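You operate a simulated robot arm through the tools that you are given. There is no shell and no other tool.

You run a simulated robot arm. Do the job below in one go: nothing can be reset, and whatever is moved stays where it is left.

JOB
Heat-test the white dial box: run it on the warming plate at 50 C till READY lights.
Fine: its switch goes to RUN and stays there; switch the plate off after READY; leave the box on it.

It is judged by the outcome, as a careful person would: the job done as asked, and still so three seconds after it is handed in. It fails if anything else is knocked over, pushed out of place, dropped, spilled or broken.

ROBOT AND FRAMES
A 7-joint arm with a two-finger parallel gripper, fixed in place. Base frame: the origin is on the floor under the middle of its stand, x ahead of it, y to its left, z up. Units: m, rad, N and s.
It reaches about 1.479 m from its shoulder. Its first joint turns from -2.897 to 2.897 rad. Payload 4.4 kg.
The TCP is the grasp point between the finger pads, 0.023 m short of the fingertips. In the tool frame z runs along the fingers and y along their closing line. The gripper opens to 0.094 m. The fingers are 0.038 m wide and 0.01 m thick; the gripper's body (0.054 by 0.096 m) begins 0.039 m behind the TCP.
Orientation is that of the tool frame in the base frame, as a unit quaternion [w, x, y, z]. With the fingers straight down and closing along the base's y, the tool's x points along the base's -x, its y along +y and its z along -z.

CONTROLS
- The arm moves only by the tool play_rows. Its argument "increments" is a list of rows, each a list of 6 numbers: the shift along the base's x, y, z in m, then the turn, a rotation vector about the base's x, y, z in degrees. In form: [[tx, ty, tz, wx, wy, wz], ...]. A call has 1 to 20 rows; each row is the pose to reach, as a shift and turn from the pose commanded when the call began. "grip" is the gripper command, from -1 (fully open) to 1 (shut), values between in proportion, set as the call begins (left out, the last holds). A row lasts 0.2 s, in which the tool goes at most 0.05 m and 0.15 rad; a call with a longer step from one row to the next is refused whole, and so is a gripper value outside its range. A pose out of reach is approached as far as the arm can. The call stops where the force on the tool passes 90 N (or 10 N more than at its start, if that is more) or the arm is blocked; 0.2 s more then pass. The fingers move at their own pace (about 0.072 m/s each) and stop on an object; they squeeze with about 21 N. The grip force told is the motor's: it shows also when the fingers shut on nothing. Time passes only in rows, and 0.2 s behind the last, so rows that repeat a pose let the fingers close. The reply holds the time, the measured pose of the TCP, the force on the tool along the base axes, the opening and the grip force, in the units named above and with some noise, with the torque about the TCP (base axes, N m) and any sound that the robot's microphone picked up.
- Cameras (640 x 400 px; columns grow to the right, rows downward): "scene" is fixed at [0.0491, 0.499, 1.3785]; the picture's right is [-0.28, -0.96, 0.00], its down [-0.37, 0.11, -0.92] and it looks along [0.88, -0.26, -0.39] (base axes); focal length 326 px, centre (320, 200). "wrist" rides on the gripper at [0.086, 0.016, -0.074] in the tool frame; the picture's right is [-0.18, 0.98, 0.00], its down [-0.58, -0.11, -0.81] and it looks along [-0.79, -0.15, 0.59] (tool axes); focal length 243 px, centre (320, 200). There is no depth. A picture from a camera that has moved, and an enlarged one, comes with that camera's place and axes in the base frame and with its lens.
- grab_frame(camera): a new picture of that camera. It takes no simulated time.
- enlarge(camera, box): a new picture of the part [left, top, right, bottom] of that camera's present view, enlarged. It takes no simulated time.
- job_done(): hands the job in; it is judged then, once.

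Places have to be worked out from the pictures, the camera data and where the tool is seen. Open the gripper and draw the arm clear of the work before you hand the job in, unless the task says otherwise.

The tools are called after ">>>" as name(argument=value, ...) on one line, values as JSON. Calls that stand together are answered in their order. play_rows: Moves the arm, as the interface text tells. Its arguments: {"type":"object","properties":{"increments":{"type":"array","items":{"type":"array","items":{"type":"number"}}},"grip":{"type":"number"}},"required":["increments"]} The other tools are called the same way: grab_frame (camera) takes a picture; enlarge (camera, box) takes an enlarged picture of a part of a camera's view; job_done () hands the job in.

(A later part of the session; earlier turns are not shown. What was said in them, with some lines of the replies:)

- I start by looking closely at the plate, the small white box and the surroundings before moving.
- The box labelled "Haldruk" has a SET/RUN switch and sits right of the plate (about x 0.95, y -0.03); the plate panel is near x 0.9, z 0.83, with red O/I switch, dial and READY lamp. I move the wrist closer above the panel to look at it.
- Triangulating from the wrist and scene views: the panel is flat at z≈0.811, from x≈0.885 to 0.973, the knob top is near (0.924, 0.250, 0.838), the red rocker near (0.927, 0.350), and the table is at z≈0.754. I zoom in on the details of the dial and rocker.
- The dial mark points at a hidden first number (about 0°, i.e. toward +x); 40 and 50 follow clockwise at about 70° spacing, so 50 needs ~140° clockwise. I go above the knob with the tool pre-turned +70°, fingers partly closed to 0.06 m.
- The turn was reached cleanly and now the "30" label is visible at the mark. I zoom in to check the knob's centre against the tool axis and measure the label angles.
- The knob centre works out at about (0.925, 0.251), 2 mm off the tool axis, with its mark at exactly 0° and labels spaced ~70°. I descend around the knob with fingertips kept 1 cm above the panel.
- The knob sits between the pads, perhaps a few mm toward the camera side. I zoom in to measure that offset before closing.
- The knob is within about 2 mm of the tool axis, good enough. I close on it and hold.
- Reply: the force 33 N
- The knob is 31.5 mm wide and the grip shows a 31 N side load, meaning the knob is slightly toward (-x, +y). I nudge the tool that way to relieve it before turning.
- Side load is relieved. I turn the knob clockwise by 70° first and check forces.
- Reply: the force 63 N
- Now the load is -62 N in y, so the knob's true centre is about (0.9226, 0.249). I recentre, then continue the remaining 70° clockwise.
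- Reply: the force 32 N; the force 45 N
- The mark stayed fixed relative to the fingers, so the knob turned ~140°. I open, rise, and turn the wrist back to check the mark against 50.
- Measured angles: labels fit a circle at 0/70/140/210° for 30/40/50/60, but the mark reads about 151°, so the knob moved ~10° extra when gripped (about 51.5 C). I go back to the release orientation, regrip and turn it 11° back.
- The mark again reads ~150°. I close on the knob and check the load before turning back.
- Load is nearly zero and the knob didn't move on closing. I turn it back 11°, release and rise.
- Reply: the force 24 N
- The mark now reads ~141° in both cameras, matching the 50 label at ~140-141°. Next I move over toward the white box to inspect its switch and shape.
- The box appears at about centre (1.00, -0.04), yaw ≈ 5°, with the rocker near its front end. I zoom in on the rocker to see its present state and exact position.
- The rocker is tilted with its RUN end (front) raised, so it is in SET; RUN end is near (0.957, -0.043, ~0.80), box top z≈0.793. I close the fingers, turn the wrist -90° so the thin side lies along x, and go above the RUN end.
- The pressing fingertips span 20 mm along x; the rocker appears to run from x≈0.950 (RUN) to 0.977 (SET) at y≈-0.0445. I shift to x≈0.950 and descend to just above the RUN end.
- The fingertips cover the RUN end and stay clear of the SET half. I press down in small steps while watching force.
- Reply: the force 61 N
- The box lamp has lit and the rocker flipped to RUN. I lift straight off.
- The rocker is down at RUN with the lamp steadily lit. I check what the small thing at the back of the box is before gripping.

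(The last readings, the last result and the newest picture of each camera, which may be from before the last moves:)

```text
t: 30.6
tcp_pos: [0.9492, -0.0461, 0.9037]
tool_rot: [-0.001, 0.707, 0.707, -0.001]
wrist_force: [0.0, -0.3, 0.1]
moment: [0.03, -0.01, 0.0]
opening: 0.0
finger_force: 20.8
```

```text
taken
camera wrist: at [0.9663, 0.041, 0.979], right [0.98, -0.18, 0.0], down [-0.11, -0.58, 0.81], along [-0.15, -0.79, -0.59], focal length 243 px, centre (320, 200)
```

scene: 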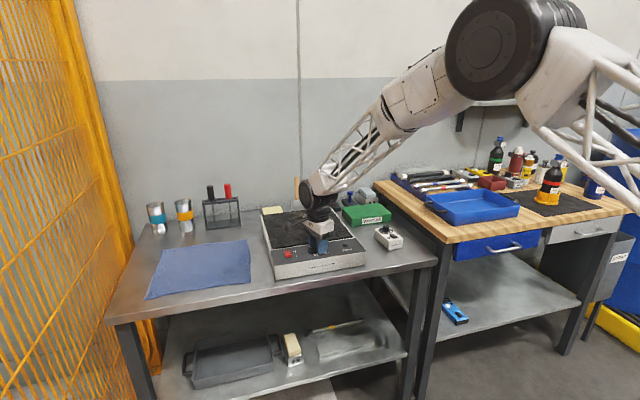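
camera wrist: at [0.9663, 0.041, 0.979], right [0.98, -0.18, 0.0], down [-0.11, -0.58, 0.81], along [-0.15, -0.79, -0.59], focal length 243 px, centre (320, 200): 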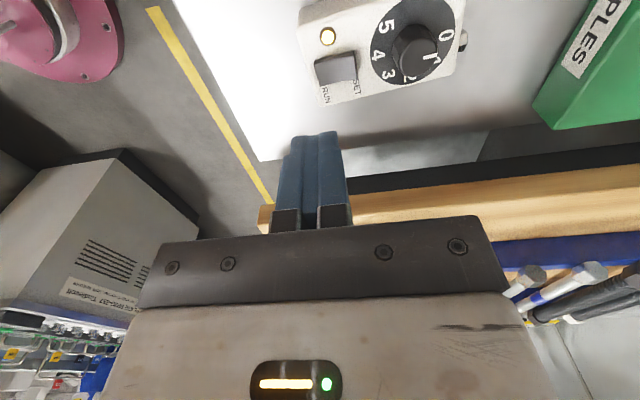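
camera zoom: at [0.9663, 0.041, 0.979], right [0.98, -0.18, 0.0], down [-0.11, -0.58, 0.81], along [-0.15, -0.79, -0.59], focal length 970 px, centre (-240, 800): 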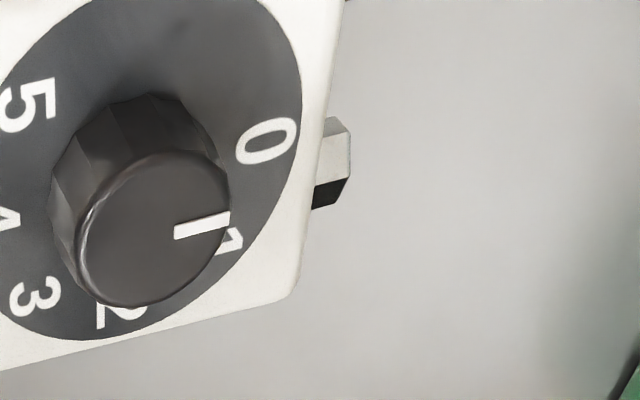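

Just a small plug nub on the rear face, away from where I'll grip. I turn the wrist to match the box's ~5° yaw, open the gripper, and look again from above.

>>> play_rows(increments=[[0.002, 0.0, 0.005, 0, 0, 8.2], [0.004, 0.0, 0.01, 0, 0, 16.4], [0.006, 0.0, 0.015, 0, 0, 24.6], [0.008, 0.0, 0.02, 0, 0, 32.8], [0.01, 0.0, 0.026, 0, 0, 41], [0.012, 0.0, 0.026, 0, 0, 49.2], [0.014, 0.0, 0.026, 0, 0, 57.4], [0.016, 0.001, 0.026, 0, 0, 65.6], [0.018, 0.002, 0.026, 0, 0, 73.8], [0.02, 0.002, 0.026, 0, 0, 82], [0.021, 0.002, 0.026, 0, 0, 90], [0.021, 0.002, 0.026, 0, 0, 95], [0.021, 0.002, 0.026, 0, 0, 95]], grip=-1)

>>> grab_frame(camera="wrist")

>>> enlarge(camera="wrist", box=[250, 30, 400, 180])

```text
t: 33.4
tcp_pos: [0.97, -0.0437, 0.9296]
tool_rot: [0.0, -0.045, 0.999, 0.0]
wrist_force: [0.0, 0.4, -0.2]
moment: [0.01, 0.01, 0.02]
opening: 0.0941
finger_force: 0.1
```

```text
taken
camera wrist: at [0.8835, -0.0348, 1.0053], right [0.1, 1.0, 0.0], down [0.59, -0.06, 0.81], along [0.8, -0.08, -0.59], focal length 243 px, centre (320, 200)
```

wrist: 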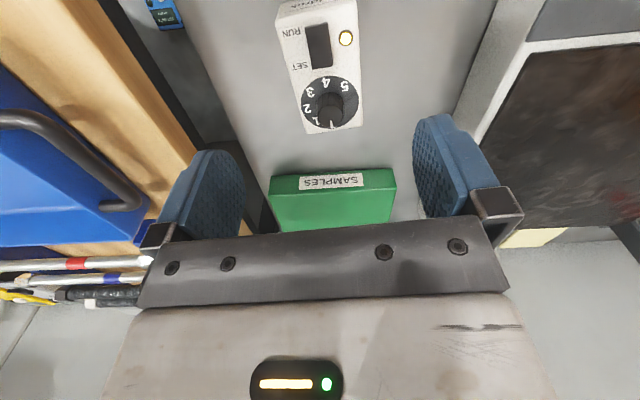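

```text
2.67 times, centred on (325, 105) of wrist
camera zoom: at [0.8835, -0.0348, 1.0053], right [0.1, 1.0, 0.0], down [0.59, -0.06, 0.81], along [0.8, -0.08, -0.59], focal length 647 px, centre (307, 453)
```

zoom: 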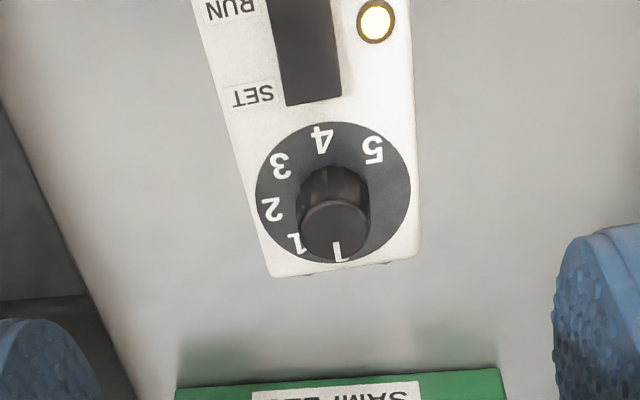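

Box yaw is 5.0° and its centre about (0.997, -0.042). I move over the centre and descend partway with the fingers straddling it.

>>> play_rows(increments=[[0.0266, 0.001, 0, 0, 0, 0], [0.0266, 0.001, -0.03, 0, 0, 0], [0.0266, 0.001, -0.06, 0, 0, 0], [0.0266, 0.001, -0.085, 0, 0, 0], [0.0266, 0.001, -0.1, 0, 0, 0], [0.0266, 0.001, -0.1, 0, 0, 0]], grip=-1)

>>> grab_frame(camera="wrist")

>>> enlarge(camera="scene", box=[350, 190, 430, 250])

```text
t: 34.8
tcp_pos: [0.9959, -0.0409, 0.8317]
tool_rot: [-0.001, -0.044, 0.999, 0.0]
wrist_force: [-0.2, -0.9, -0.7]
moment: [0.01, 0.02, -0.02]
opening: 0.0938
finger_force: 0.0
```

```text
taken
camera wrist: at [0.909, -0.0326, 0.9065], right [0.1, 1.0, 0.0], down [0.59, -0.06, 0.81], along [0.8, -0.08, -0.59], focal length 243 px, centre (320, 200)
```

wrist: 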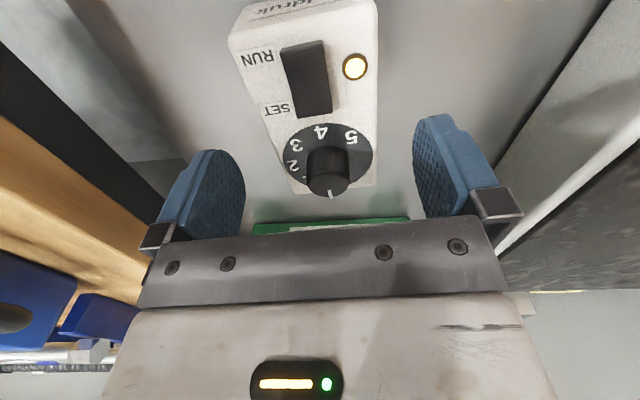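

```text
6.67 times, centred on (390, 220) of scene
camera zoom: at [0.0491, 0.499, 1.3785], right [-0.28, -0.96, 0.0], down [-0.37, 0.11, -0.92], along [0.88, -0.26, -0.39], focal length 2170 px, centre (-147, 67)
```

zoom: 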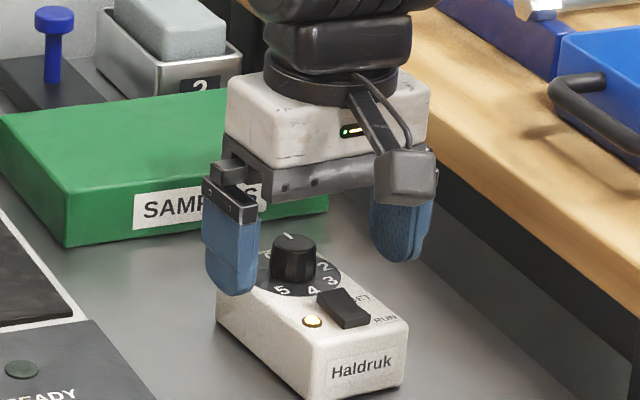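

The box is well centred between the fingers with ~15 mm each side. I descend to grip height (fingertips ~1 cm above the table).

>>> play_rows(increments=[[0, 0, -0.015, 0, 0, 0], [0, 0, -0.03, 0, 0, 0], [0, 0, -0.04, 0, 0, 0], [0, 0, -0.0445, 0, 0, 0], [0, 0, -0.0445, 0, 0, 0]], grip=-1)

>>> grab_frame(camera="wrist")

>>> enlarge(camera="scene", box=[350, 190, 430, 250])

```text
t: 36.0
tcp_pos: [0.9964, -0.0421, 0.7857]
tool_rot: [0.0, -0.043, 0.999, 0.0]
wrist_force: [-0.6, -0.5, 0.1]
moment: [-0.01, -0.02, -0.03]
opening: 0.0941
finger_force: 0.1
```

```text
taken
camera wrist: at [0.9095, -0.0338, 0.8606], right [0.1, 1.0, 0.0], down [0.59, -0.06, 0.81], along [0.8, -0.08, -0.59], focal length 243 px, centre (320, 200)
```

wrist: 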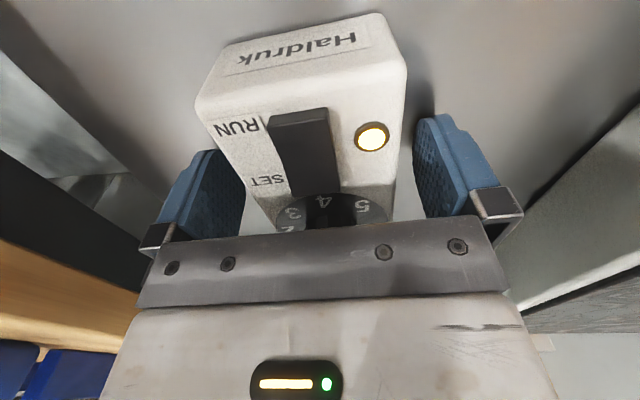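

```text
6.67 times, centred on (390, 220) of scene
camera zoom: at [0.0491, 0.499, 1.3785], right [-0.28, -0.96, 0.0], down [-0.37, 0.11, -0.92], along [0.88, -0.26, -0.39], focal length 2170 px, centre (-147, 67)
```

zoom: 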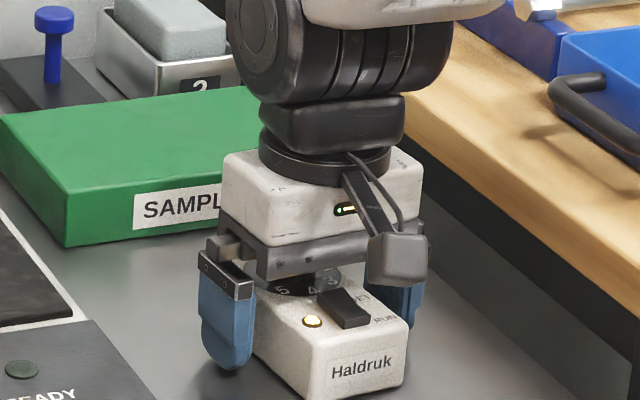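

Fingers flank the box with no contact. I close on it.

>>> play_rows(increments=[[0, 0, 0, 0, 0, 0], [0, 0, 0, 0, 0, 0], [0, 0, 0, 0, 0, 0], [0, 0, 0, 0, 0, 0]], grip=1)

>>> grab_frame(camera="wrist")

```text
t: 37.0
tcp_pos: [0.9971, -0.042, 0.7846]
tool_rot: [0.0, -0.044, 0.999, 0.0]
wrist_force: [0.9, 0.2, 0.3]
moment: [0.04, -0.01, 0.0]
opening: 0.0601
finger_force: 21.2
```

```text
taken
camera wrist: at [0.9096, -0.0338, 0.8607], right [0.1, 1.0, 0.0], down [0.59, -0.06, 0.81], along [0.8, -0.08, -0.59], focal length 243 px, centre (320, 200)
```

wrist: 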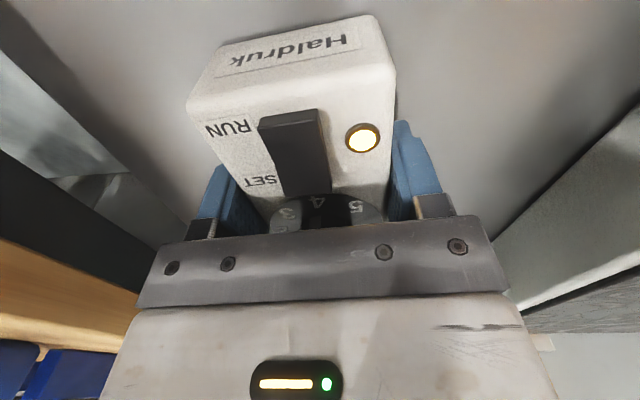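

Gripped at 0.060 m with 21 N. I lift straight up slowly and check that the box comes along level.

>>> play_rows(increments=[[0, 0, 0.005, 0, 0, 0], [0, 0, 0.015, 0, 0, 0], [0, 0, 0.03, 0, 0, 0], [0, 0, 0.05, 0, 0, 0], [0, 0, 0.075, 0, 0, 0], [0, 0, 0.1, 0, 0, 0], [0, 0, 0.12, 0, 0, 0], [0, 0, 0.125, 0, 0, 0], [0, 0, 0.125, 0, 0, 0]])

>>> grab_frame(camera="wrist")

>>> grab_frame(camera="scene")

```text
t: 39.0
tcp_pos: [0.9974, -0.0427, 0.9097]
tool_rot: [0.0, -0.043, 0.999, 0.0]
wrist_force: [1.0, -0.3, -2.1]
moment: [-0.02, -0.01, 0.0]
opening: 0.0598
finger_force: 21.2
```

```text
taken
camera wrist: at [0.9106, -0.0346, 0.9847], right [0.1, 1.0, 0.0], down [0.59, -0.06, 0.81], along [0.8, -0.08, -0.59], focal length 243 px, centre (320, 200)
```

wrist: 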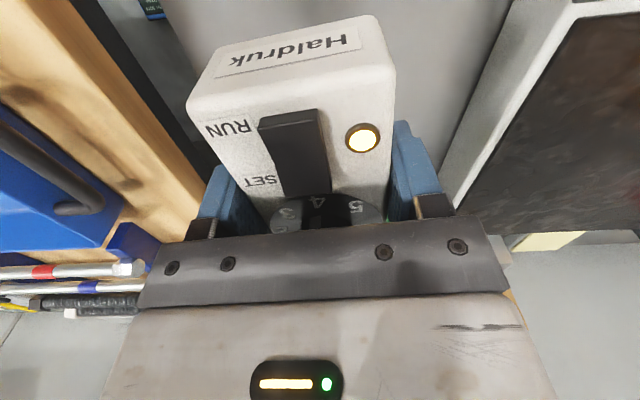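

```text
taken
```

scene: 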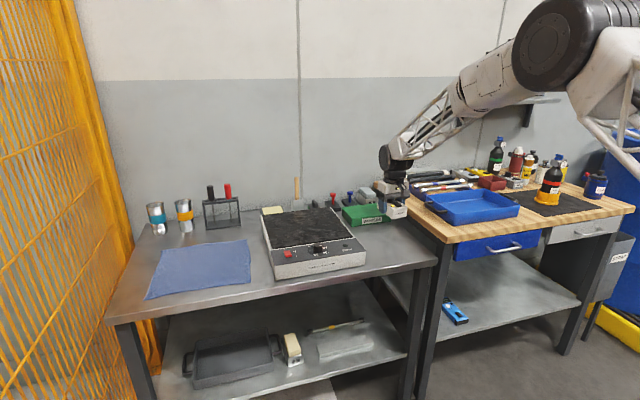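

The box is held firmly and level (about 2 N). I carry it over the plate centre (≈1.10, 0.25) at this height, straightening the 5° yaw.

>>> play_rows(increments=[[0.008, 0.03, 0, 0, 0, -0.5], [0.02, 0.07, 0, 0, 0, -1], [0.034, 0.11, 0, 0, 0, -2], [0.048, 0.15, 0, 0, 0, -3], [0.062, 0.19, 0, 0, 0, -4], [0.076, 0.23, 0, 0, 0, -5], [0.09, 0.265, 0, 0, 0, -5], [0.1, 0.285, 0, 0, 0, -5], [0.103, 0.292, 0, 0, 0, -5], [0.103, 0.292, 0, 0, 0, -5]])

>>> grab_frame(camera="wrist")

>>> grab_frame(camera="scene")

>>> enlarge(camera="scene", box=[250, 180, 380, 286])

```text
t: 41.2
tcp_pos: [1.0991, 0.2496, 0.9119]
tool_rot: [0.0, 0.0, 1.0, 0.0]
wrist_force: [0.1, 0.3, -1.4]
moment: [-0.02, 0.0, -0.02]
opening: 0.0597
finger_force: 21.6
```

```text
taken
camera wrist: at [1.0141, 0.2657, 0.9876], right [0.18, 0.98, 0.0], down [0.58, -0.11, 0.81], along [0.79, -0.15, -0.59], focal length 243 px, centre (320, 200)
```

wrist: 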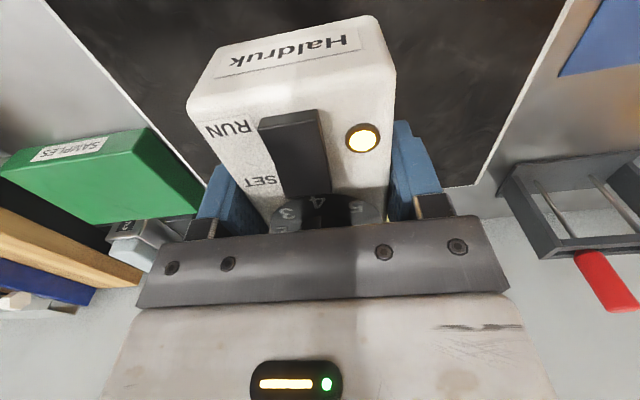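

```text
taken
```

scene: 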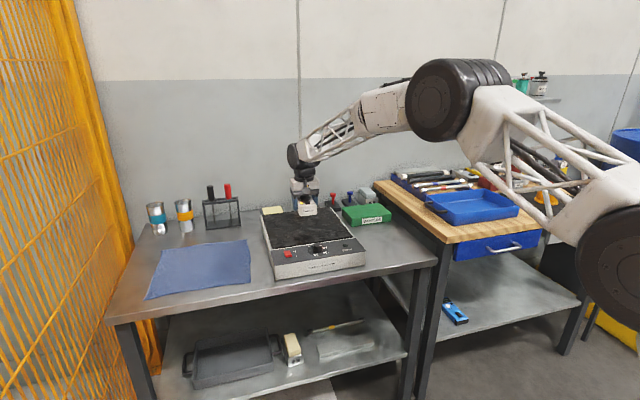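

```text
3.77 times, centred on (315, 233) of scene
camera zoom: at [0.0491, 0.499, 1.3785], right [-0.28, -0.96, 0.0], down [-0.37, 0.11, -0.92], along [0.88, -0.26, -0.39], focal length 1228 px, centre (339, 76)
```

zoom: 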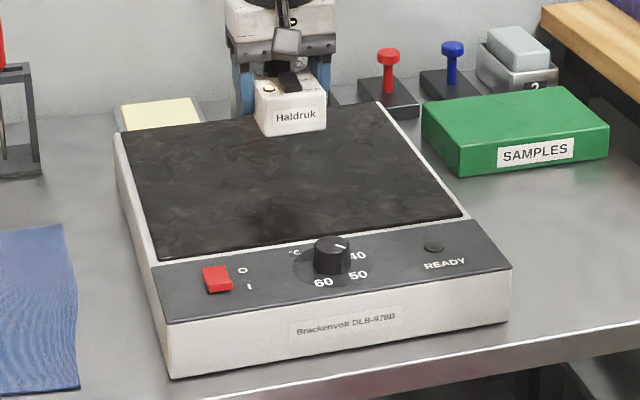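

The box hangs over the plate's middle, fully inside its edges. I lower it to just above the surface.

>>> play_rows(increments=[[0, 0, -0.015, 0, 0, 0], [0, 0, -0.03, 0, 0, 0], [0, 0, -0.045, 0, 0, 0], [0, 0, -0.053, 0, 0, 0], [0, 0, -0.055, 0, 0, 0], [0, 0, -0.055, 0, 0, 0]])

>>> enlarge(camera="scene", box=[270, 185, 350, 235])

```text
t: 42.6
tcp_pos: [1.1003, 0.2498, 0.8556]
tool_rot: [0.0, 0.001, 1.0, 0.0]
wrist_force: [0.2, 0.1, -1.9]
moment: [0.01, -0.03, 0.01]
opening: 0.0601
finger_force: 20.9
```

```text
8.00 times, centred on (310, 210) of scene
camera zoom: at [0.0491, 0.499, 1.3785], right [-0.28, -0.96, 0.0], down [-0.37, 0.11, -0.92], along [0.88, -0.26, -0.39], focal length 2604 px, centre (400, 120)
```

zoom: 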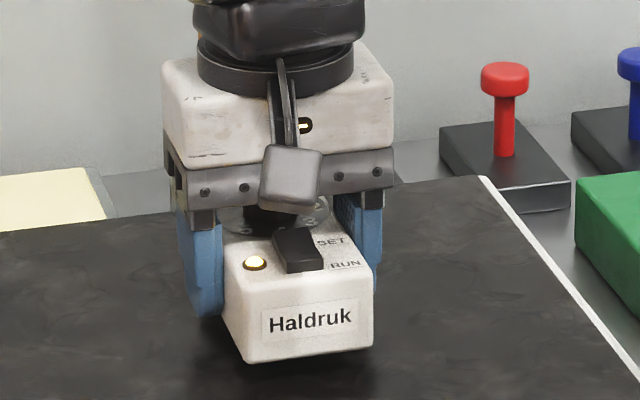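

Still hanging free (force -1.9 N), a few mm above the plate. I lower in 1.5 mm steps until contact.

>>> play_rows(increments=[[0, 0, -0.0015, 0, 0, 0], [0, 0, -0.003, 0, 0, 0], [0, 0, -0.003, 0, 0, 0]])

```text
t: 43.4
tcp_pos: [1.0998, 0.2489, 0.8526]
tool_rot: [0.0, 0.0, 1.0, 0.001]
wrist_force: [-0.6, 0.2, -2.6]
moment: [-0.02, -0.04, 0.02]
opening: 0.0599
finger_force: 20.6
```

No contact yet; I continue a little lower.

>>> play_rows(increments=[[0, 0, -0.001, 0, 0, 0], [0, 0, -0.002, 0, 0, 0], [0, 0, -0.002, 0, 0, 0]])

```text
t: 44.2
tcp_pos: [1.1006, 0.2491, 0.8519]
tool_rot: [0.0, 0.0, 1.0, 0.0]
wrist_force: [-0.4, 0.3, -1.9]
moment: [-0.01, 0.02, 0.01]
opening: 0.0597
finger_force: 20.4
```

>>> play_rows(increments=[[0, 0, -0.001, 0, 0, 0], [0, 0, -0.002, 0, 0, 0], [0, 0, -0.002, 0, 0, 0]])

>>> enlarge(camera="scene", box=[285, 205, 335, 240])

```text
t: 45.0
tcp_pos: [1.1002, 0.2501, 0.85]
tool_rot: [0.0, 0.0, 1.0, 0.0]
wrist_force: [0.4, 0.1, -1.8]
moment: [0.02, 0.02, 0.02]
opening: 0.06
finger_force: 20.9
```

```text
11.43 times, centred on (310, 222) of scene
camera zoom: at [0.0491, 0.499, 1.3785], right [-0.28, -0.96, 0.0], down [-0.37, 0.11, -0.92], along [0.88, -0.26, -0.39], focal length 3720 px, centre (434, -57)
```

zoom: 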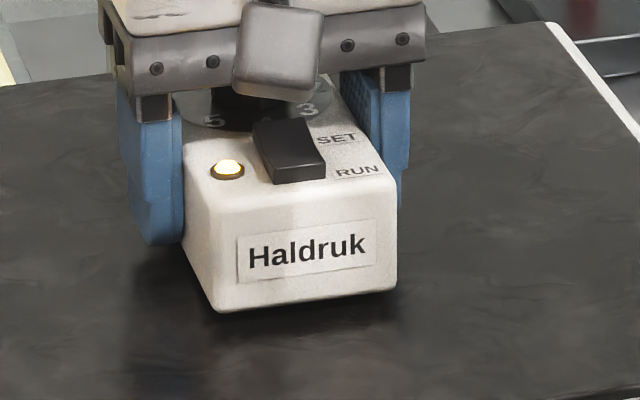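

Force is still just the box's weight and a small shadow gap remains under it (TCP z 0.850). I continue lowering in small steps.

>>> play_rows(increments=[[0, 0, -0.001, 0, 0, 0], [0, 0, -0.002, 0, 0, 0], [0, 0, -0.003, 0, 0, 0], [0, 0, -0.003, 0, 0, 0]])

```text
t: 46.0
tcp_pos: [1.1013, 0.2487, 0.8455]
tool_rot: [-0.001, 0.0, 1.0, 0.0]
wrist_force: [0.1, 0.3, -1.7]
moment: [-0.04, -0.03, 0.03]
opening: 0.0598
finger_force: 21.8
```

Still only the weight on the tool, TCP z 0.8455. I keep going 2 mm more.

>>> play_rows(increments=[[0, 0, -0.001, 0, 0, 0], [0, 0, -0.002, 0, 0, 0], [0, 0, -0.002, 0, 0, 0]])

>>> enlarge(camera="scene", box=[285, 205, 335, 240])

```text
t: 46.8
tcp_pos: [1.1022, 0.2501, 0.8445]
tool_rot: [0.0, 0.0, 1.0, -0.001]
wrist_force: [-2.5, -0.5, 13.4]
moment: [-0.09, 0.5, 0.02]
opening: 0.0598
finger_force: 20.5
```

```text
11.43 times, centred on (310, 222) of scene
camera zoom: at [0.0491, 0.499, 1.3785], right [-0.28, -0.96, 0.0], down [-0.37, 0.11, -0.92], along [0.88, -0.26, -0.39], focal length 3720 px, centre (434, -57)
```

zoom: 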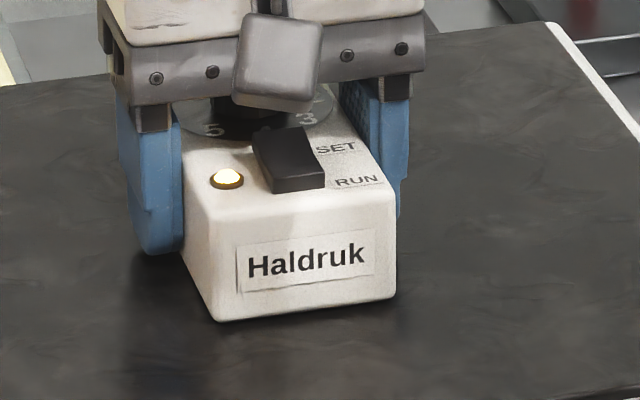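

Contact at 13 N — the box is down on the plate. I open the gripper and then rise straight up.

>>> play_rows(increments=[[0, 0, 0.0005, 0, 0, 0], [0, 0, 0.001, 0, 0, 0], [0, 0, 0.001, 0, 0, 0], [0, 0, 0.001, 0, 0, 0]], grip=-1)

>>> grab_frame(camera="wrist")

```text
t: 47.8
tcp_pos: [1.1008, 0.2494, 0.8445]
tool_rot: [0.0, 0.001, 1.0, 0.0]
wrist_force: [0.7, -0.6, 0.1]
moment: [0.0, 0.0, 0.02]
opening: 0.0937
finger_force: 0.0
```

```text
taken
camera wrist: at [1.0142, 0.2659, 0.9199], right [0.18, 0.98, 0.0], down [0.58, -0.11, 0.81], along [0.79, -0.15, -0.59], focal length 243 px, centre (320, 200)
```

wrist: 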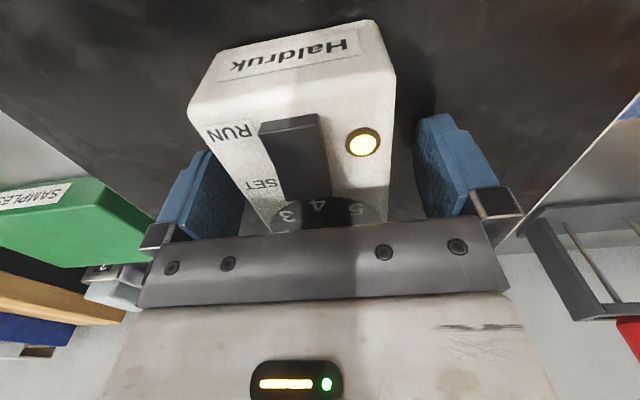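

Released cleanly. I rise straight up clear of the box.

>>> play_rows(increments=[[0, 0, 0.02, 0, 0, 0], [0, 0, 0.05, 0, 0, 0], [0, 0, 0.09, 0, 0, 0], [0, 0, 0.12, 0, 0, 0], [0, 0, 0.12, 0, 0, 0]])

>>> enlarge(camera="scene", box=[250, 180, 380, 286])

```text
t: 49.0
tcp_pos: [1.0993, 0.2501, 0.9663]
tool_rot: [0.0, 0.001, 1.0, 0.0]
wrist_force: [-1.3, 0.0, -0.6]
moment: [0.02, -0.01, 0.0]
opening: 0.0939
finger_force: 0.0
```

```text
3.77 times, centred on (315, 233) of scene
camera zoom: at [0.0491, 0.499, 1.3785], right [-0.28, -0.96, 0.0], down [-0.37, 0.11, -0.92], along [0.88, -0.26, -0.39], focal length 1228 px, centre (339, 76)
```

zoom: 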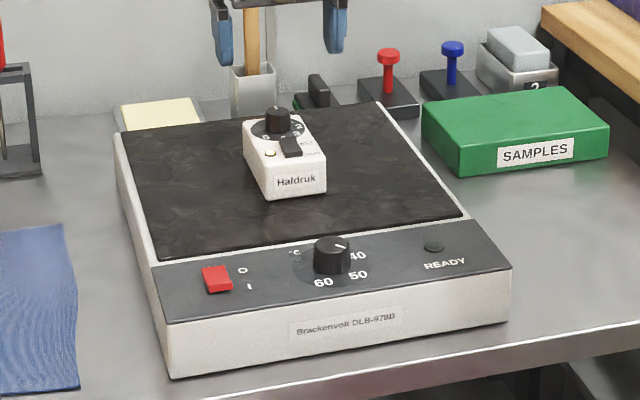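

The box is standing square on the plate with its lamp on. I close the fingers and move above the red rocker with the wrist at -90° (thin side along x), to look before pressing.

>>> play_rows(increments=[[-0.015, 0.008, 0, 0, 0, -8], [-0.03, 0.016, 0, 0, 0, -16], [-0.045, 0.024, 0, 0, 0, -24], [-0.06, 0.032, 0, 0, 0, -32], [-0.075, 0.04, -0.005, 0, 0, -40], [-0.09, 0.048, -0.01, 0, 0, -48], [-0.105, 0.056, -0.02, 0, 0, -56], [-0.12, 0.064, -0.03, 0, 0, -64], [-0.14, 0.076, -0.04, 0, 0, -72], [-0.16, 0.088, -0.055, 0, 0, -80], [-0.179, 0.1, -0.066, 0, 0, -86], [-0.179, 0.1, -0.066, 0, 0, -90], [-0.179, 0.1, -0.066, 0, 0, -90]], grip=1)

>>> grab_frame(camera="wrist")

>>> enlarge(camera="wrist", box=[240, 40, 400, 220])

>>> enlarge(camera="scene", box=[250, 200, 370, 280])

```text
t: 51.8
tcp_pos: [0.9212, 0.35, 0.8987]
tool_rot: [0.0, 0.707, 0.707, 0.0]
wrist_force: [-0.5, -0.3, -0.1]
moment: [0.0, -0.03, 0.01]
opening: 0.0
finger_force: 21.2
```

```text
taken
camera wrist: at [0.9375, 0.436, 0.9746], right [0.98, -0.18, 0.0], down [-0.11, -0.58, 0.81], along [-0.15, -0.79, -0.59], focal length 243 px, centre (320, 200)
```

wrist: 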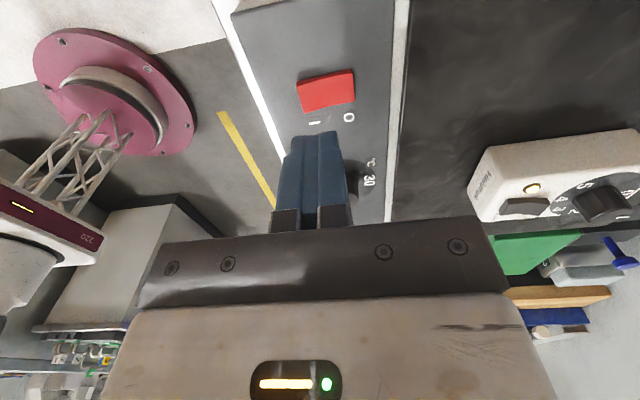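

```text
2.22 times, centred on (320, 130) of wrist
camera zoom: at [0.9375, 0.436, 0.9746], right [0.98, -0.18, 0.0], down [-0.11, -0.58, 0.81], along [-0.15, -0.79, -0.59], focal length 539 px, centre (320, 356)
```

zoom: 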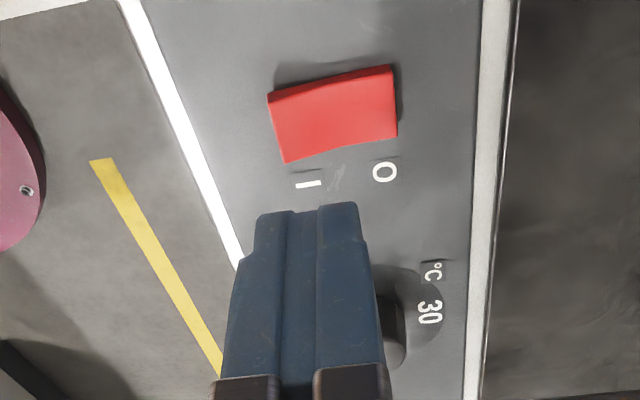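

```text
5.00 times, centred on (310, 240) of scene
camera zoom: at [0.0491, 0.499, 1.3785], right [-0.28, -0.96, 0.0], down [-0.37, 0.11, -0.92], along [0.88, -0.26, -0.39], focal length 1627 px, centre (370, 0)
```

zoom: 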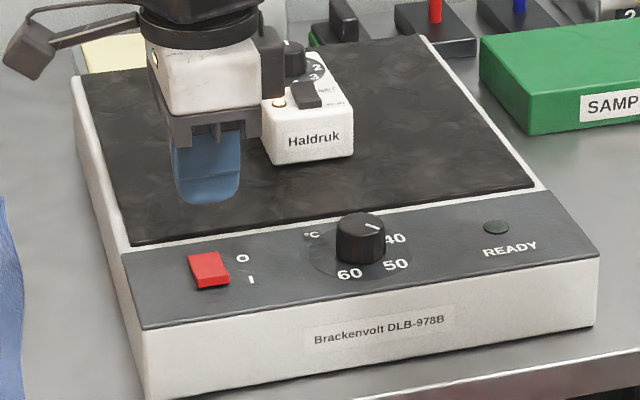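

The red rocker spans x≈0.906 (I end, raised) to 0.942 (O end), y≈0.349. I shift the fingertips to x≈0.907 and descend to just above the I end.

>>> play_rows(increments=[[-0.014, -0.001, 0, 0, 0, 0], [-0.014, -0.001, -0.02, 0, 0, 0], [-0.014, -0.001, -0.035, 0, 0, 0], [-0.014, -0.001, -0.045, 0, 0, 0], [-0.014, -0.001, -0.045, 0, 0, 0]])

>>> enlarge(camera="wrist", box=[240, 60, 400, 200])

>>> enlarge(camera="scene", box=[265, 220, 325, 265])

```text
t: 53.0
tcp_pos: [0.9058, 0.3481, 0.8536]
tool_rot: [0.0, 0.707, 0.707, 0.0]
wrist_force: [-0.2, 0.5, 0.7]
moment: [0.02, -0.02, 0.0]
opening: 0.0
finger_force: 21.0
```

```text
2.86 times, centred on (320, 130) of wrist
camera zoom: at [0.9234, 0.435, 0.9291], right [0.98, -0.18, 0.0], down [-0.11, -0.58, 0.81], along [-0.15, -0.79, -0.59], focal length 693 px, centre (320, 400)
```

zoom: 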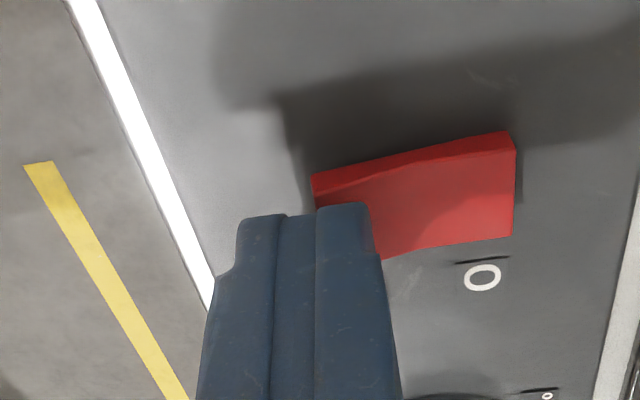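

```text
8.89 times, centred on (295, 242) of scene
camera zoom: at [0.0491, 0.499, 1.3785], right [-0.28, -0.96, 0.0], down [-0.37, 0.11, -0.92], along [0.88, -0.26, -0.39], focal length 2893 px, centre (542, -178)
```

zoom: 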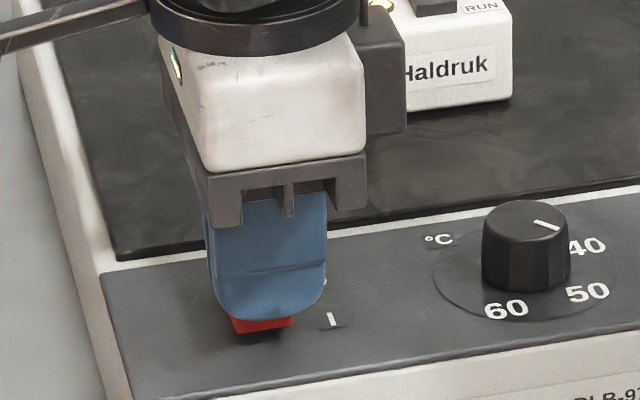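

The fingertips sit over the I end only. I press down gradually, watching force.

>>> play_rows(increments=[[0, 0, -0.004, 0, 0, 0], [0, 0, -0.008, 0, 0, 0], [0, 0, -0.011, 0, 0, 0], [0, 0, -0.011, 0, 0, 0]])

>>> enlarge(camera="wrist", box=[240, 60, 400, 200])

>>> enlarge(camera="scene", box=[265, 220, 325, 265])

```text
t: 54.0
tcp_pos: [0.9082, 0.3492, 0.8466]
tool_rot: [0.001, 0.707, 0.707, 0.002]
wrist_force: [-46.5, -20.7, 61.9]
moment: [-0.44, 0.48, -0.17]
opening: 0.0001
finger_force: 20.8
```

```text
2.86 times, centred on (320, 130) of wrist
camera zoom: at [0.9243, 0.4352, 0.9228], right [0.98, -0.18, 0.0], down [-0.11, -0.58, 0.81], along [-0.15, -0.79, -0.59], focal length 693 px, centre (320, 400)
```

zoom: 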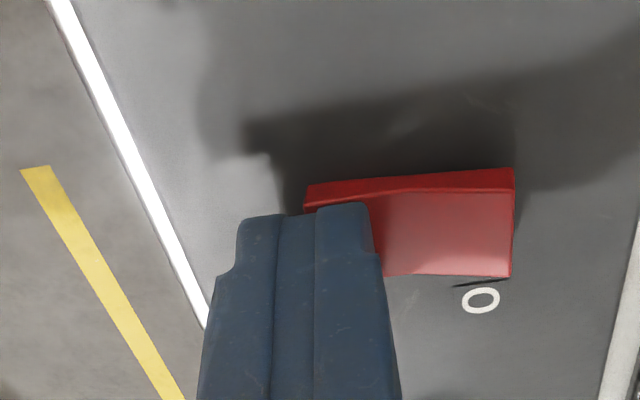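

```text
8.89 times, centred on (295, 242) of scene
camera zoom: at [0.0491, 0.499, 1.3785], right [-0.28, -0.96, 0.0], down [-0.37, 0.11, -0.92], along [0.88, -0.26, -0.39], focal length 2893 px, centre (542, -178)
```

zoom: 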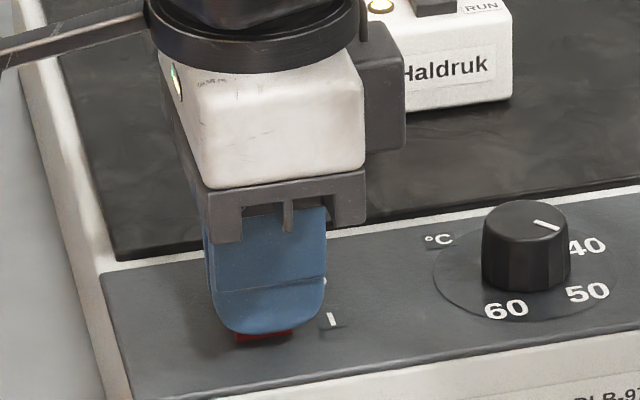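

The O end has risen, so the plate switch has flipped to I. I lift off straight up and look at the plate.

>>> play_rows(increments=[[0, 0, 0.008, 0, 0, 0], [0, 0, 0.02, 0, 0, 0], [0, 0, 0.05, 0, 0, 0], [0, 0, 0.07, 0, 0, 0]])

>>> enlarge(camera="scene", box=[250, 200, 370, 280])

>>> enlarge(camera="wrist", box=[240, 0, 440, 200])

```text
t: 55.0
tcp_pos: [0.9066, 0.3488, 0.9142]
tool_rot: [0.001, 0.707, 0.707, -0.001]
wrist_force: [0.9, 0.0, 0.5]
moment: [-0.01, 0.02, 0.04]
opening: 0.0
finger_force: 21.4
```

```text
5.00 times, centred on (310, 240) of scene
camera zoom: at [0.0491, 0.499, 1.3785], right [-0.28, -0.96, 0.0], down [-0.37, 0.11, -0.92], along [0.88, -0.26, -0.39], focal length 1627 px, centre (370, 0)
```

zoom: 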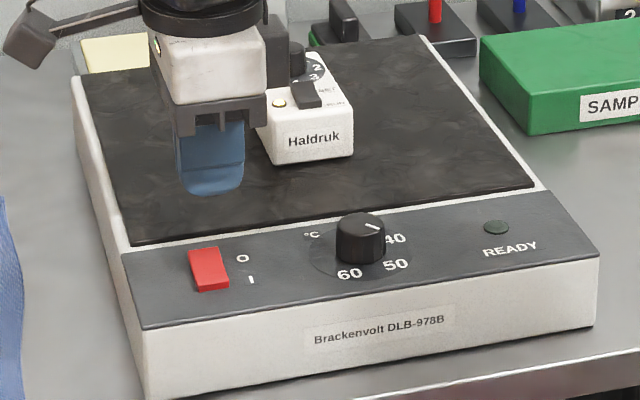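

```text
2.00 times, centred on (340, 100) of wrist
camera zoom: at [0.9239, 0.4359, 0.9879], right [0.98, -0.18, 0.0], down [-0.11, -0.58, 0.81], along [-0.15, -0.79, -0.59], focal length 485 px, centre (280, 400)
```

zoom: 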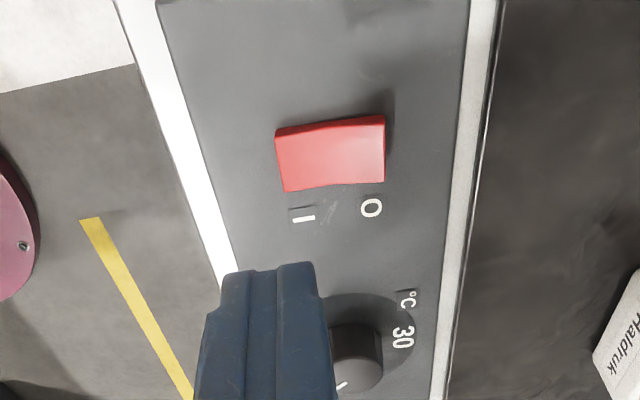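

The plate is switched on (I side down). I move above the O end of the rocker and wait there, watching the READY lamp.

>>> play_rows(increments=[[0.015, 0, 0, 0, 0, 0], [0.034, 0, 0, 0, 0, 0], [0.034, 0, 0, 0, 0, 0], [0.034, 0, 0, 0, 0, 0], [0.034, 0, 0, 0, 0, 0], [0.034, 0, 0, 0, 0, 0], [0.034, 0, 0, 0, 0, 0], [0.034, 0, 0, 0, 0, 0], [0.034, 0, 0, 0, 0, 0], [0.034, 0, 0, 0, 0, 0]])

>>> enlarge(camera="scene", box=[250, 200, 370, 280])

```text
t: 57.2
tcp_pos: [0.9427, 0.3492, 0.9127]
tool_rot: [0.0, 0.707, 0.707, -0.001]
wrist_force: [0.1, -1.2, -0.1]
moment: [-0.03, 0.01, -0.01]
opening: 0.0
finger_force: 21.5
```

```text
5.00 times, centred on (310, 240) of scene
camera zoom: at [0.0491, 0.499, 1.3785], right [-0.28, -0.96, 0.0], down [-0.37, 0.11, -0.92], along [0.88, -0.26, -0.39], focal length 1627 px, centre (370, 0)
```

zoom: 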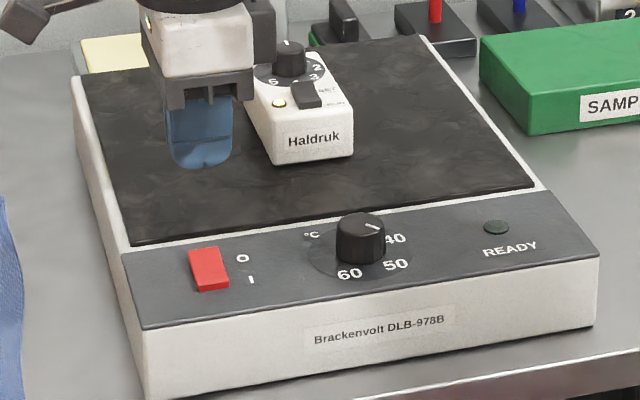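

READY is still dark. I hold in place for another 4 s and check again.

>>> play_rows(increments=[[0, 0, 0, 0, 0, 0], [0, 0, 0, 0, 0, 0], [0, 0, 0, 0, 0, 0], [0, 0, 0, 0, 0, 0], [0, 0, 0, 0, 0, 0], [0, 0, 0, 0, 0, 0], [0, 0, 0, 0, 0, 0], [0, 0, 0, 0, 0, 0], [0, 0, 0, 0, 0, 0], [0, 0, 0, 0, 0, 0], [0, 0, 0, 0, 0, 0], [0, 0, 0, 0, 0, 0], [0, 0, 0, 0, 0, 0], [0, 0, 0, 0, 0, 0], [0, 0, 0, 0, 0, 0], [0, 0, 0, 0, 0, 0], [0, 0, 0, 0, 0, 0], [0, 0, 0, 0, 0, 0], [0, 0, 0, 0, 0, 0], [0, 0, 0, 0, 0, 0]])

>>> enlarge(camera="scene", box=[250, 200, 370, 280])

```text
t: 61.4
tcp_pos: [0.9414, 0.3487, 0.9121]
tool_rot: [0.0, 0.707, 0.707, -0.001]
wrist_force: [-0.5, 0.2, -0.2]
moment: [0.04, -0.01, -0.03]
opening: 0.0
finger_force: 21.1
```

```text
5.00 times, centred on (310, 240) of scene
camera zoom: at [0.0491, 0.499, 1.3785], right [-0.28, -0.96, 0.0], down [-0.37, 0.11, -0.92], along [0.88, -0.26, -0.39], focal length 1627 px, centre (370, 0)
```

zoom: 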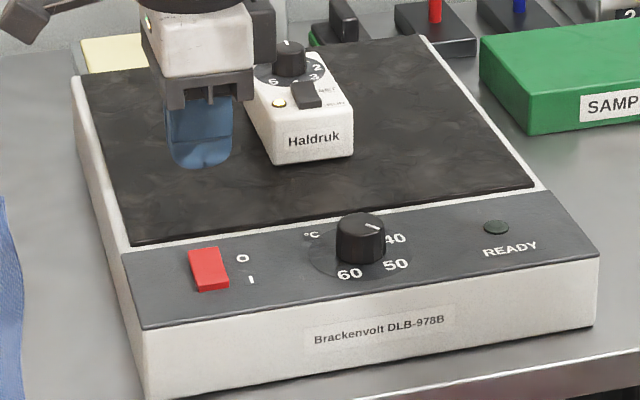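

Not yet ready; everything else is unchanged. I keep waiting.

>>> play_rows(increments=[[0, 0, 0, 0, 0, 0], [0, 0, 0, 0, 0, 0], [0, 0, 0, 0, 0, 0], [0, 0, 0, 0, 0, 0], [0, 0, 0, 0, 0, 0], [0, 0, 0, 0, 0, 0], [0, 0, 0, 0, 0, 0], [0, 0, 0, 0, 0, 0], [0, 0, 0, 0, 0, 0], [0, 0, 0, 0, 0, 0], [0, 0, 0, 0, 0, 0], [0, 0, 0, 0, 0, 0], [0, 0, 0, 0, 0, 0], [0, 0, 0, 0, 0, 0], [0, 0, 0, 0, 0, 0], [0, 0, 0, 0, 0, 0], [0, 0, 0, 0, 0, 0], [0, 0, 0, 0, 0, 0], [0, 0, 0, 0, 0, 0], [0, 0, 0, 0, 0, 0]])

>>> enlarge(camera="scene", box=[250, 200, 370, 280])

```text
t: 65.6
tcp_pos: [0.9412, 0.3499, 0.912]
tool_rot: [0.0, 0.707, 0.707, -0.001]
wrist_force: [0.2, -0.4, -0.6]
moment: [-0.01, -0.01, 0.02]
opening: 0.0
finger_force: 20.6
```

```text
5.00 times, centred on (310, 240) of scene
camera zoom: at [0.0491, 0.499, 1.3785], right [-0.28, -0.96, 0.0], down [-0.37, 0.11, -0.92], along [0.88, -0.26, -0.39], focal length 1627 px, centre (370, 0)
```

zoom: 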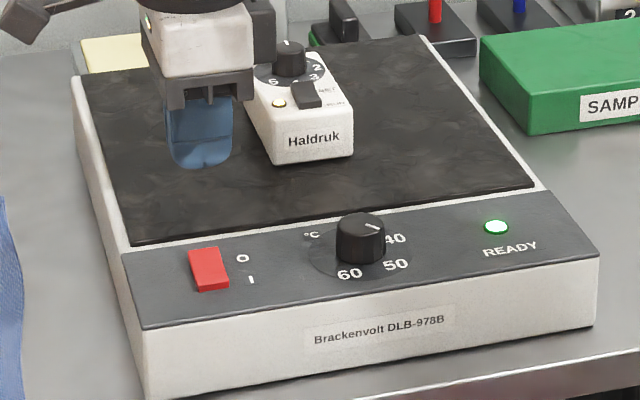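

READY is lit green. I now descend over the raised O end of the red rocker to switch the plate off.

>>> play_rows(increments=[[0, 0, -0.02, 0, 0, 0], [0, 0, -0.04, 0, 0, 0], [0, 0, -0.055, 0, 0, 0], [0, 0, -0.058, 0, 0, 0]])

>>> enlarge(camera="wrist", box=[240, 60, 400, 200])

>>> enlarge(camera="scene", box=[265, 220, 325, 265])

```text
t: 66.6
tcp_pos: [0.9414, 0.3487, 0.8559]
tool_rot: [0.001, 0.707, 0.707, 0.0]
wrist_force: [0.3, 0.8, 0.6]
moment: [0.03, -0.01, 0.0]
opening: 0.0
finger_force: 21.2
```

```text
2.86 times, centred on (320, 130) of wrist
camera zoom: at [0.958, 0.4351, 0.9305], right [0.98, -0.18, 0.0], down [-0.11, -0.58, 0.81], along [-0.15, -0.79, -0.59], focal length 693 px, centre (320, 400)
```

zoom: 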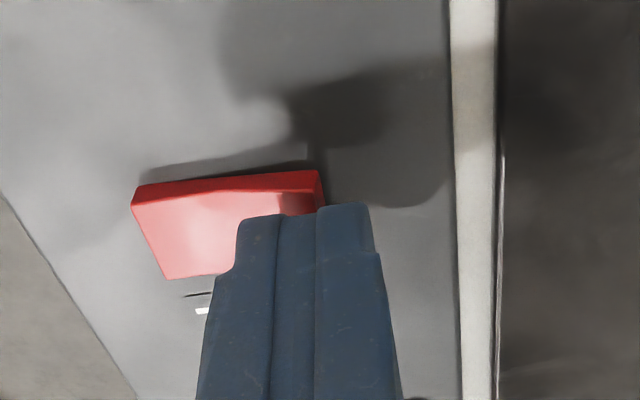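

```text
8.89 times, centred on (295, 242) of scene
camera zoom: at [0.0491, 0.499, 1.3785], right [-0.28, -0.96, 0.0], down [-0.37, 0.11, -0.92], along [0.88, -0.26, -0.39], focal length 2893 px, centre (542, -178)
```

zoom: 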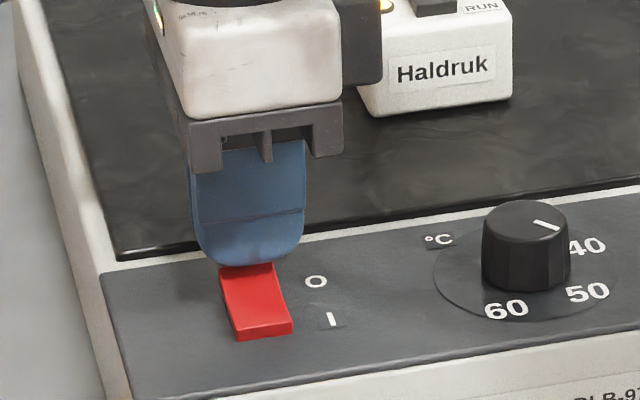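

The fingertips cover the raised O end only. I press it down.

>>> play_rows(increments=[[0, 0, -0.004, 0, 0, 0], [0, 0, -0.008, 0, 0, 0], [0, 0, -0.012, 0, 0, 0], [0, 0, -0.012, 0, 0, 0]])

>>> enlarge(camera="wrist", box=[240, 60, 400, 200])

>>> enlarge(camera="scene", box=[250, 200, 370, 280])

```text
t: 67.6
tcp_pos: [0.9426, 0.3502, 0.8478]
tool_rot: [0.0, 0.707, 0.707, 0.003]
wrist_force: [-37.5, -13.2, 65.5]
moment: [-0.3, 1.47, 0.14]
opening: 0.0
finger_force: 20.3
```

```text
2.86 times, centred on (320, 130) of wrist
camera zoom: at [0.9589, 0.4355, 0.9229], right [0.98, -0.18, 0.0], down [-0.11, -0.58, 0.8], along [-0.15, -0.79, -0.59], focal length 693 px, centre (320, 400)
```

zoom: 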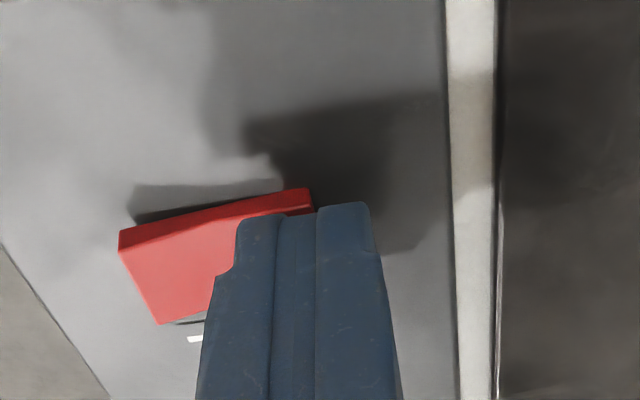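

```text
5.00 times, centred on (310, 240) of scene
camera zoom: at [0.0491, 0.499, 1.3785], right [-0.28, -0.96, 0.0], down [-0.37, 0.11, -0.92], along [0.88, -0.26, -0.39], focal length 1627 px, centre (370, 0)
```

zoom: 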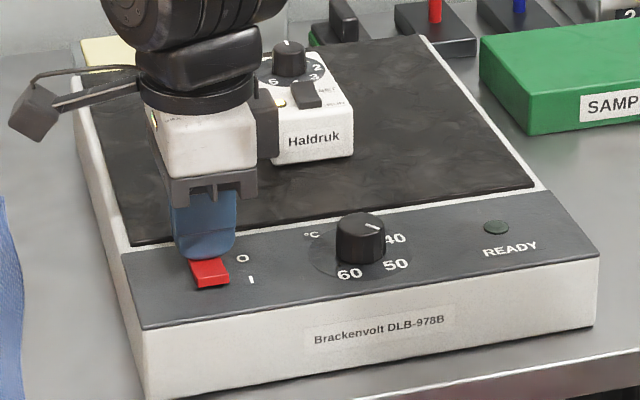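

The I end has risen and READY has gone out, so the plate is off. I lift off straight up and then draw the arm back and open the gripper.

>>> play_rows(increments=[[0, 0, 0.008, 0, 0, 0], [0, 0, 0.025, 0, 0, 0], [0, 0, 0.06, 0, 0, 0], [0, 0, 0.1, 0, 0, 0], [0, 0, 0.14, 0, 0, 0], [-0.02, 0, 0.17, 0, 0, 0], [-0.05, 0, 0.2, 0, 0, 0]])

>>> enlarge(camera="scene", box=[250, 200, 370, 280])

>>> enlarge(camera="scene", box=[265, 240, 325, 265])

```text
t: 69.2
tcp_pos: [0.8911, 0.346, 1.0395]
tool_rot: [0.0, 0.707, 0.707, -0.001]
wrist_force: [-0.6, -1.1, 0.4]
moment: [-0.02, -0.03, 0.01]
opening: 0.0
finger_force: 21.5
```

```text
5.00 times, centred on (310, 240) of scene
camera zoom: at [0.0491, 0.499, 1.3785], right [-0.28, -0.96, 0.0], down [-0.37, 0.11, -0.92], along [0.88, -0.26, -0.39], focal length 1627 px, centre (370, 0)
```

zoom: 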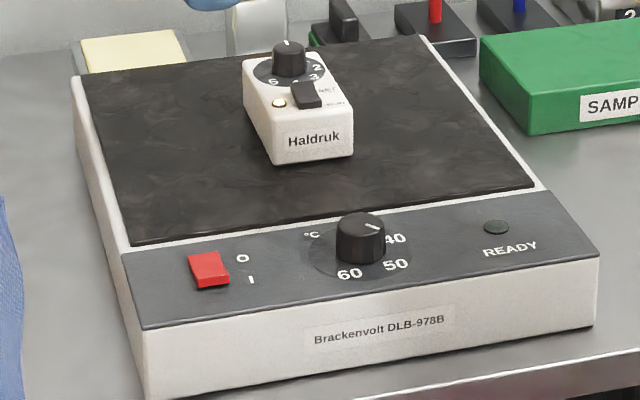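

```text
10.67 times, centred on (295, 252) of scene
camera zoom: at [0.0491, 0.499, 1.3785], right [-0.28, -0.96, 0.0], down [-0.37, 0.11, -0.92], along [0.88, -0.26, -0.39], focal length 3472 px, centre (587, -360)
```

zoom: 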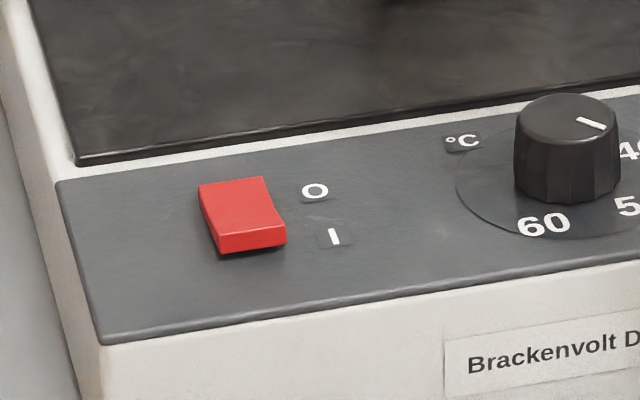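

The plate is off, the box sits on it with RUN lamp lit, and nothing has shifted. I open the gripper and withdraw the arm to about its starting place.

>>> play_rows(increments=[[-0.016, -0.012, 0.004, 0, 0, 8], [-0.032, -0.025, 0.008, 0, 0, 16], [-0.048, -0.038, 0.012, 0, 0, 24], [-0.064, -0.05, 0.016, 0, 0, 32], [-0.08, -0.063, 0.02, 0, 0, 40], [-0.096, -0.076, 0.025, 0, 0, 48], [-0.112, -0.09, 0.03, 0, 0, 56], [-0.128, -0.1, 0.035, 0, 0, 64], [-0.144, -0.115, 0.04, 0, 0, 72], [-0.16, -0.13, 0.045, 0, 0, 80], [-0.175, -0.145, 0.05, 0, 0, 88], [-0.18, -0.15, 0.05, 0, 0, 90], [-0.18, -0.15, 0.05, 0, 0, 90]], grip=-1)

>>> grab_frame(camera="scene")

>>> enlarge(camera="scene", box=[290, 205, 345, 240])

>>> enlarge(camera="scene", box=[250, 190, 390, 280])

```text
t: 72.0
tcp_pos: [0.7107, 0.1985, 1.0913]
tool_rot: [0.0, 0.0, 1.0, 0.0]
wrist_force: [-0.6, 0.6, 0.3]
moment: [-0.04, -0.01, 0.02]
opening: 0.0941
finger_force: 0.0
```

```text
taken
```

scene: 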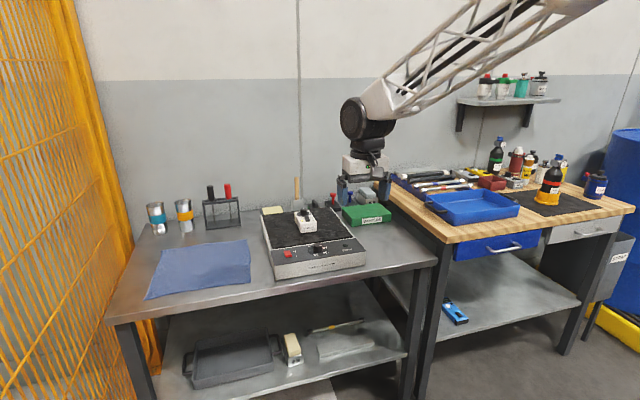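

```text
11.43 times, centred on (318, 222) of scene
camera zoom: at [0.0491, 0.499, 1.3785], right [-0.28, -0.96, 0.0], down [-0.37, 0.11, -0.92], along [0.88, -0.26, -0.39], focal length 3720 px, centre (349, -57)
```

zoom: 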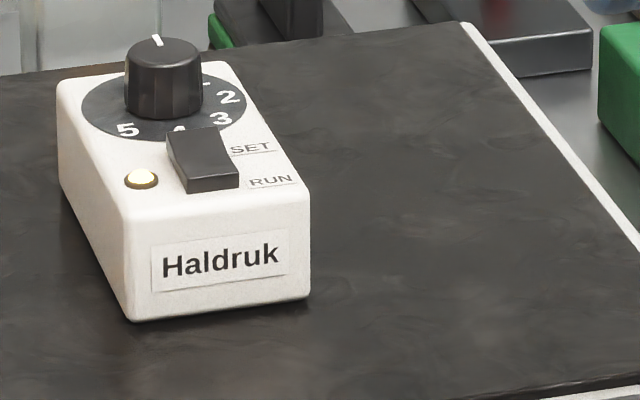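

```text
4.44 times, centred on (320, 235) of scene
camera zoom: at [0.0491, 0.499, 1.3785], right [-0.28, -0.96, 0.0], down [-0.37, 0.11, -0.92], along [0.88, -0.26, -0.39], focal length 1446 px, centre (320, 44)
```

zoom: 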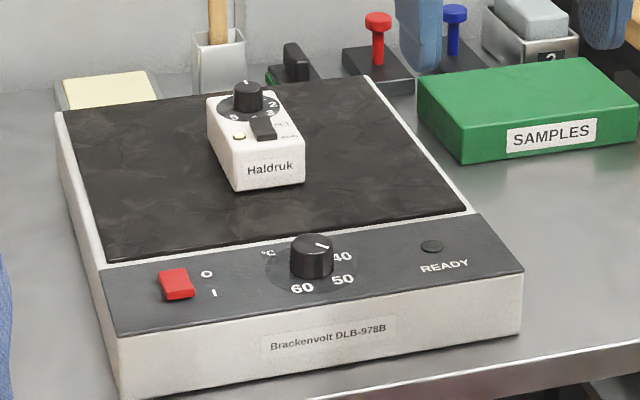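

The box stands on the plate with its switch at RUN and its lamp lit. The plate dial is at 50 and the plate is switched off after READY lit. Nothing else has moved, and the arm is clear with the gripper open, so I hand the job in.

>>> job_done()

```text
The job is handed in.
```

The heat test is done and I have handed it in. The white Haldruk box ran on the warming plate at the 50 C setting until READY lit, about 11 s after I switched the plate on, and I then switched the plate off.

- **Box:** It is standing in the middle of the plate with its switch at RUN and its own lamp lit. I left its numbered dial where it was.
- **Plate:** The switch is at O and the READY lamp is out. I left the dial at 50. The first turn overshot by about 10°, so I turned it back, and both cameras then showed the mark on the 50 label to within about 2°.
- **Surroundings:** In the final pictures nothing else had moved. The gripper is open and the arm is back near its starting position.
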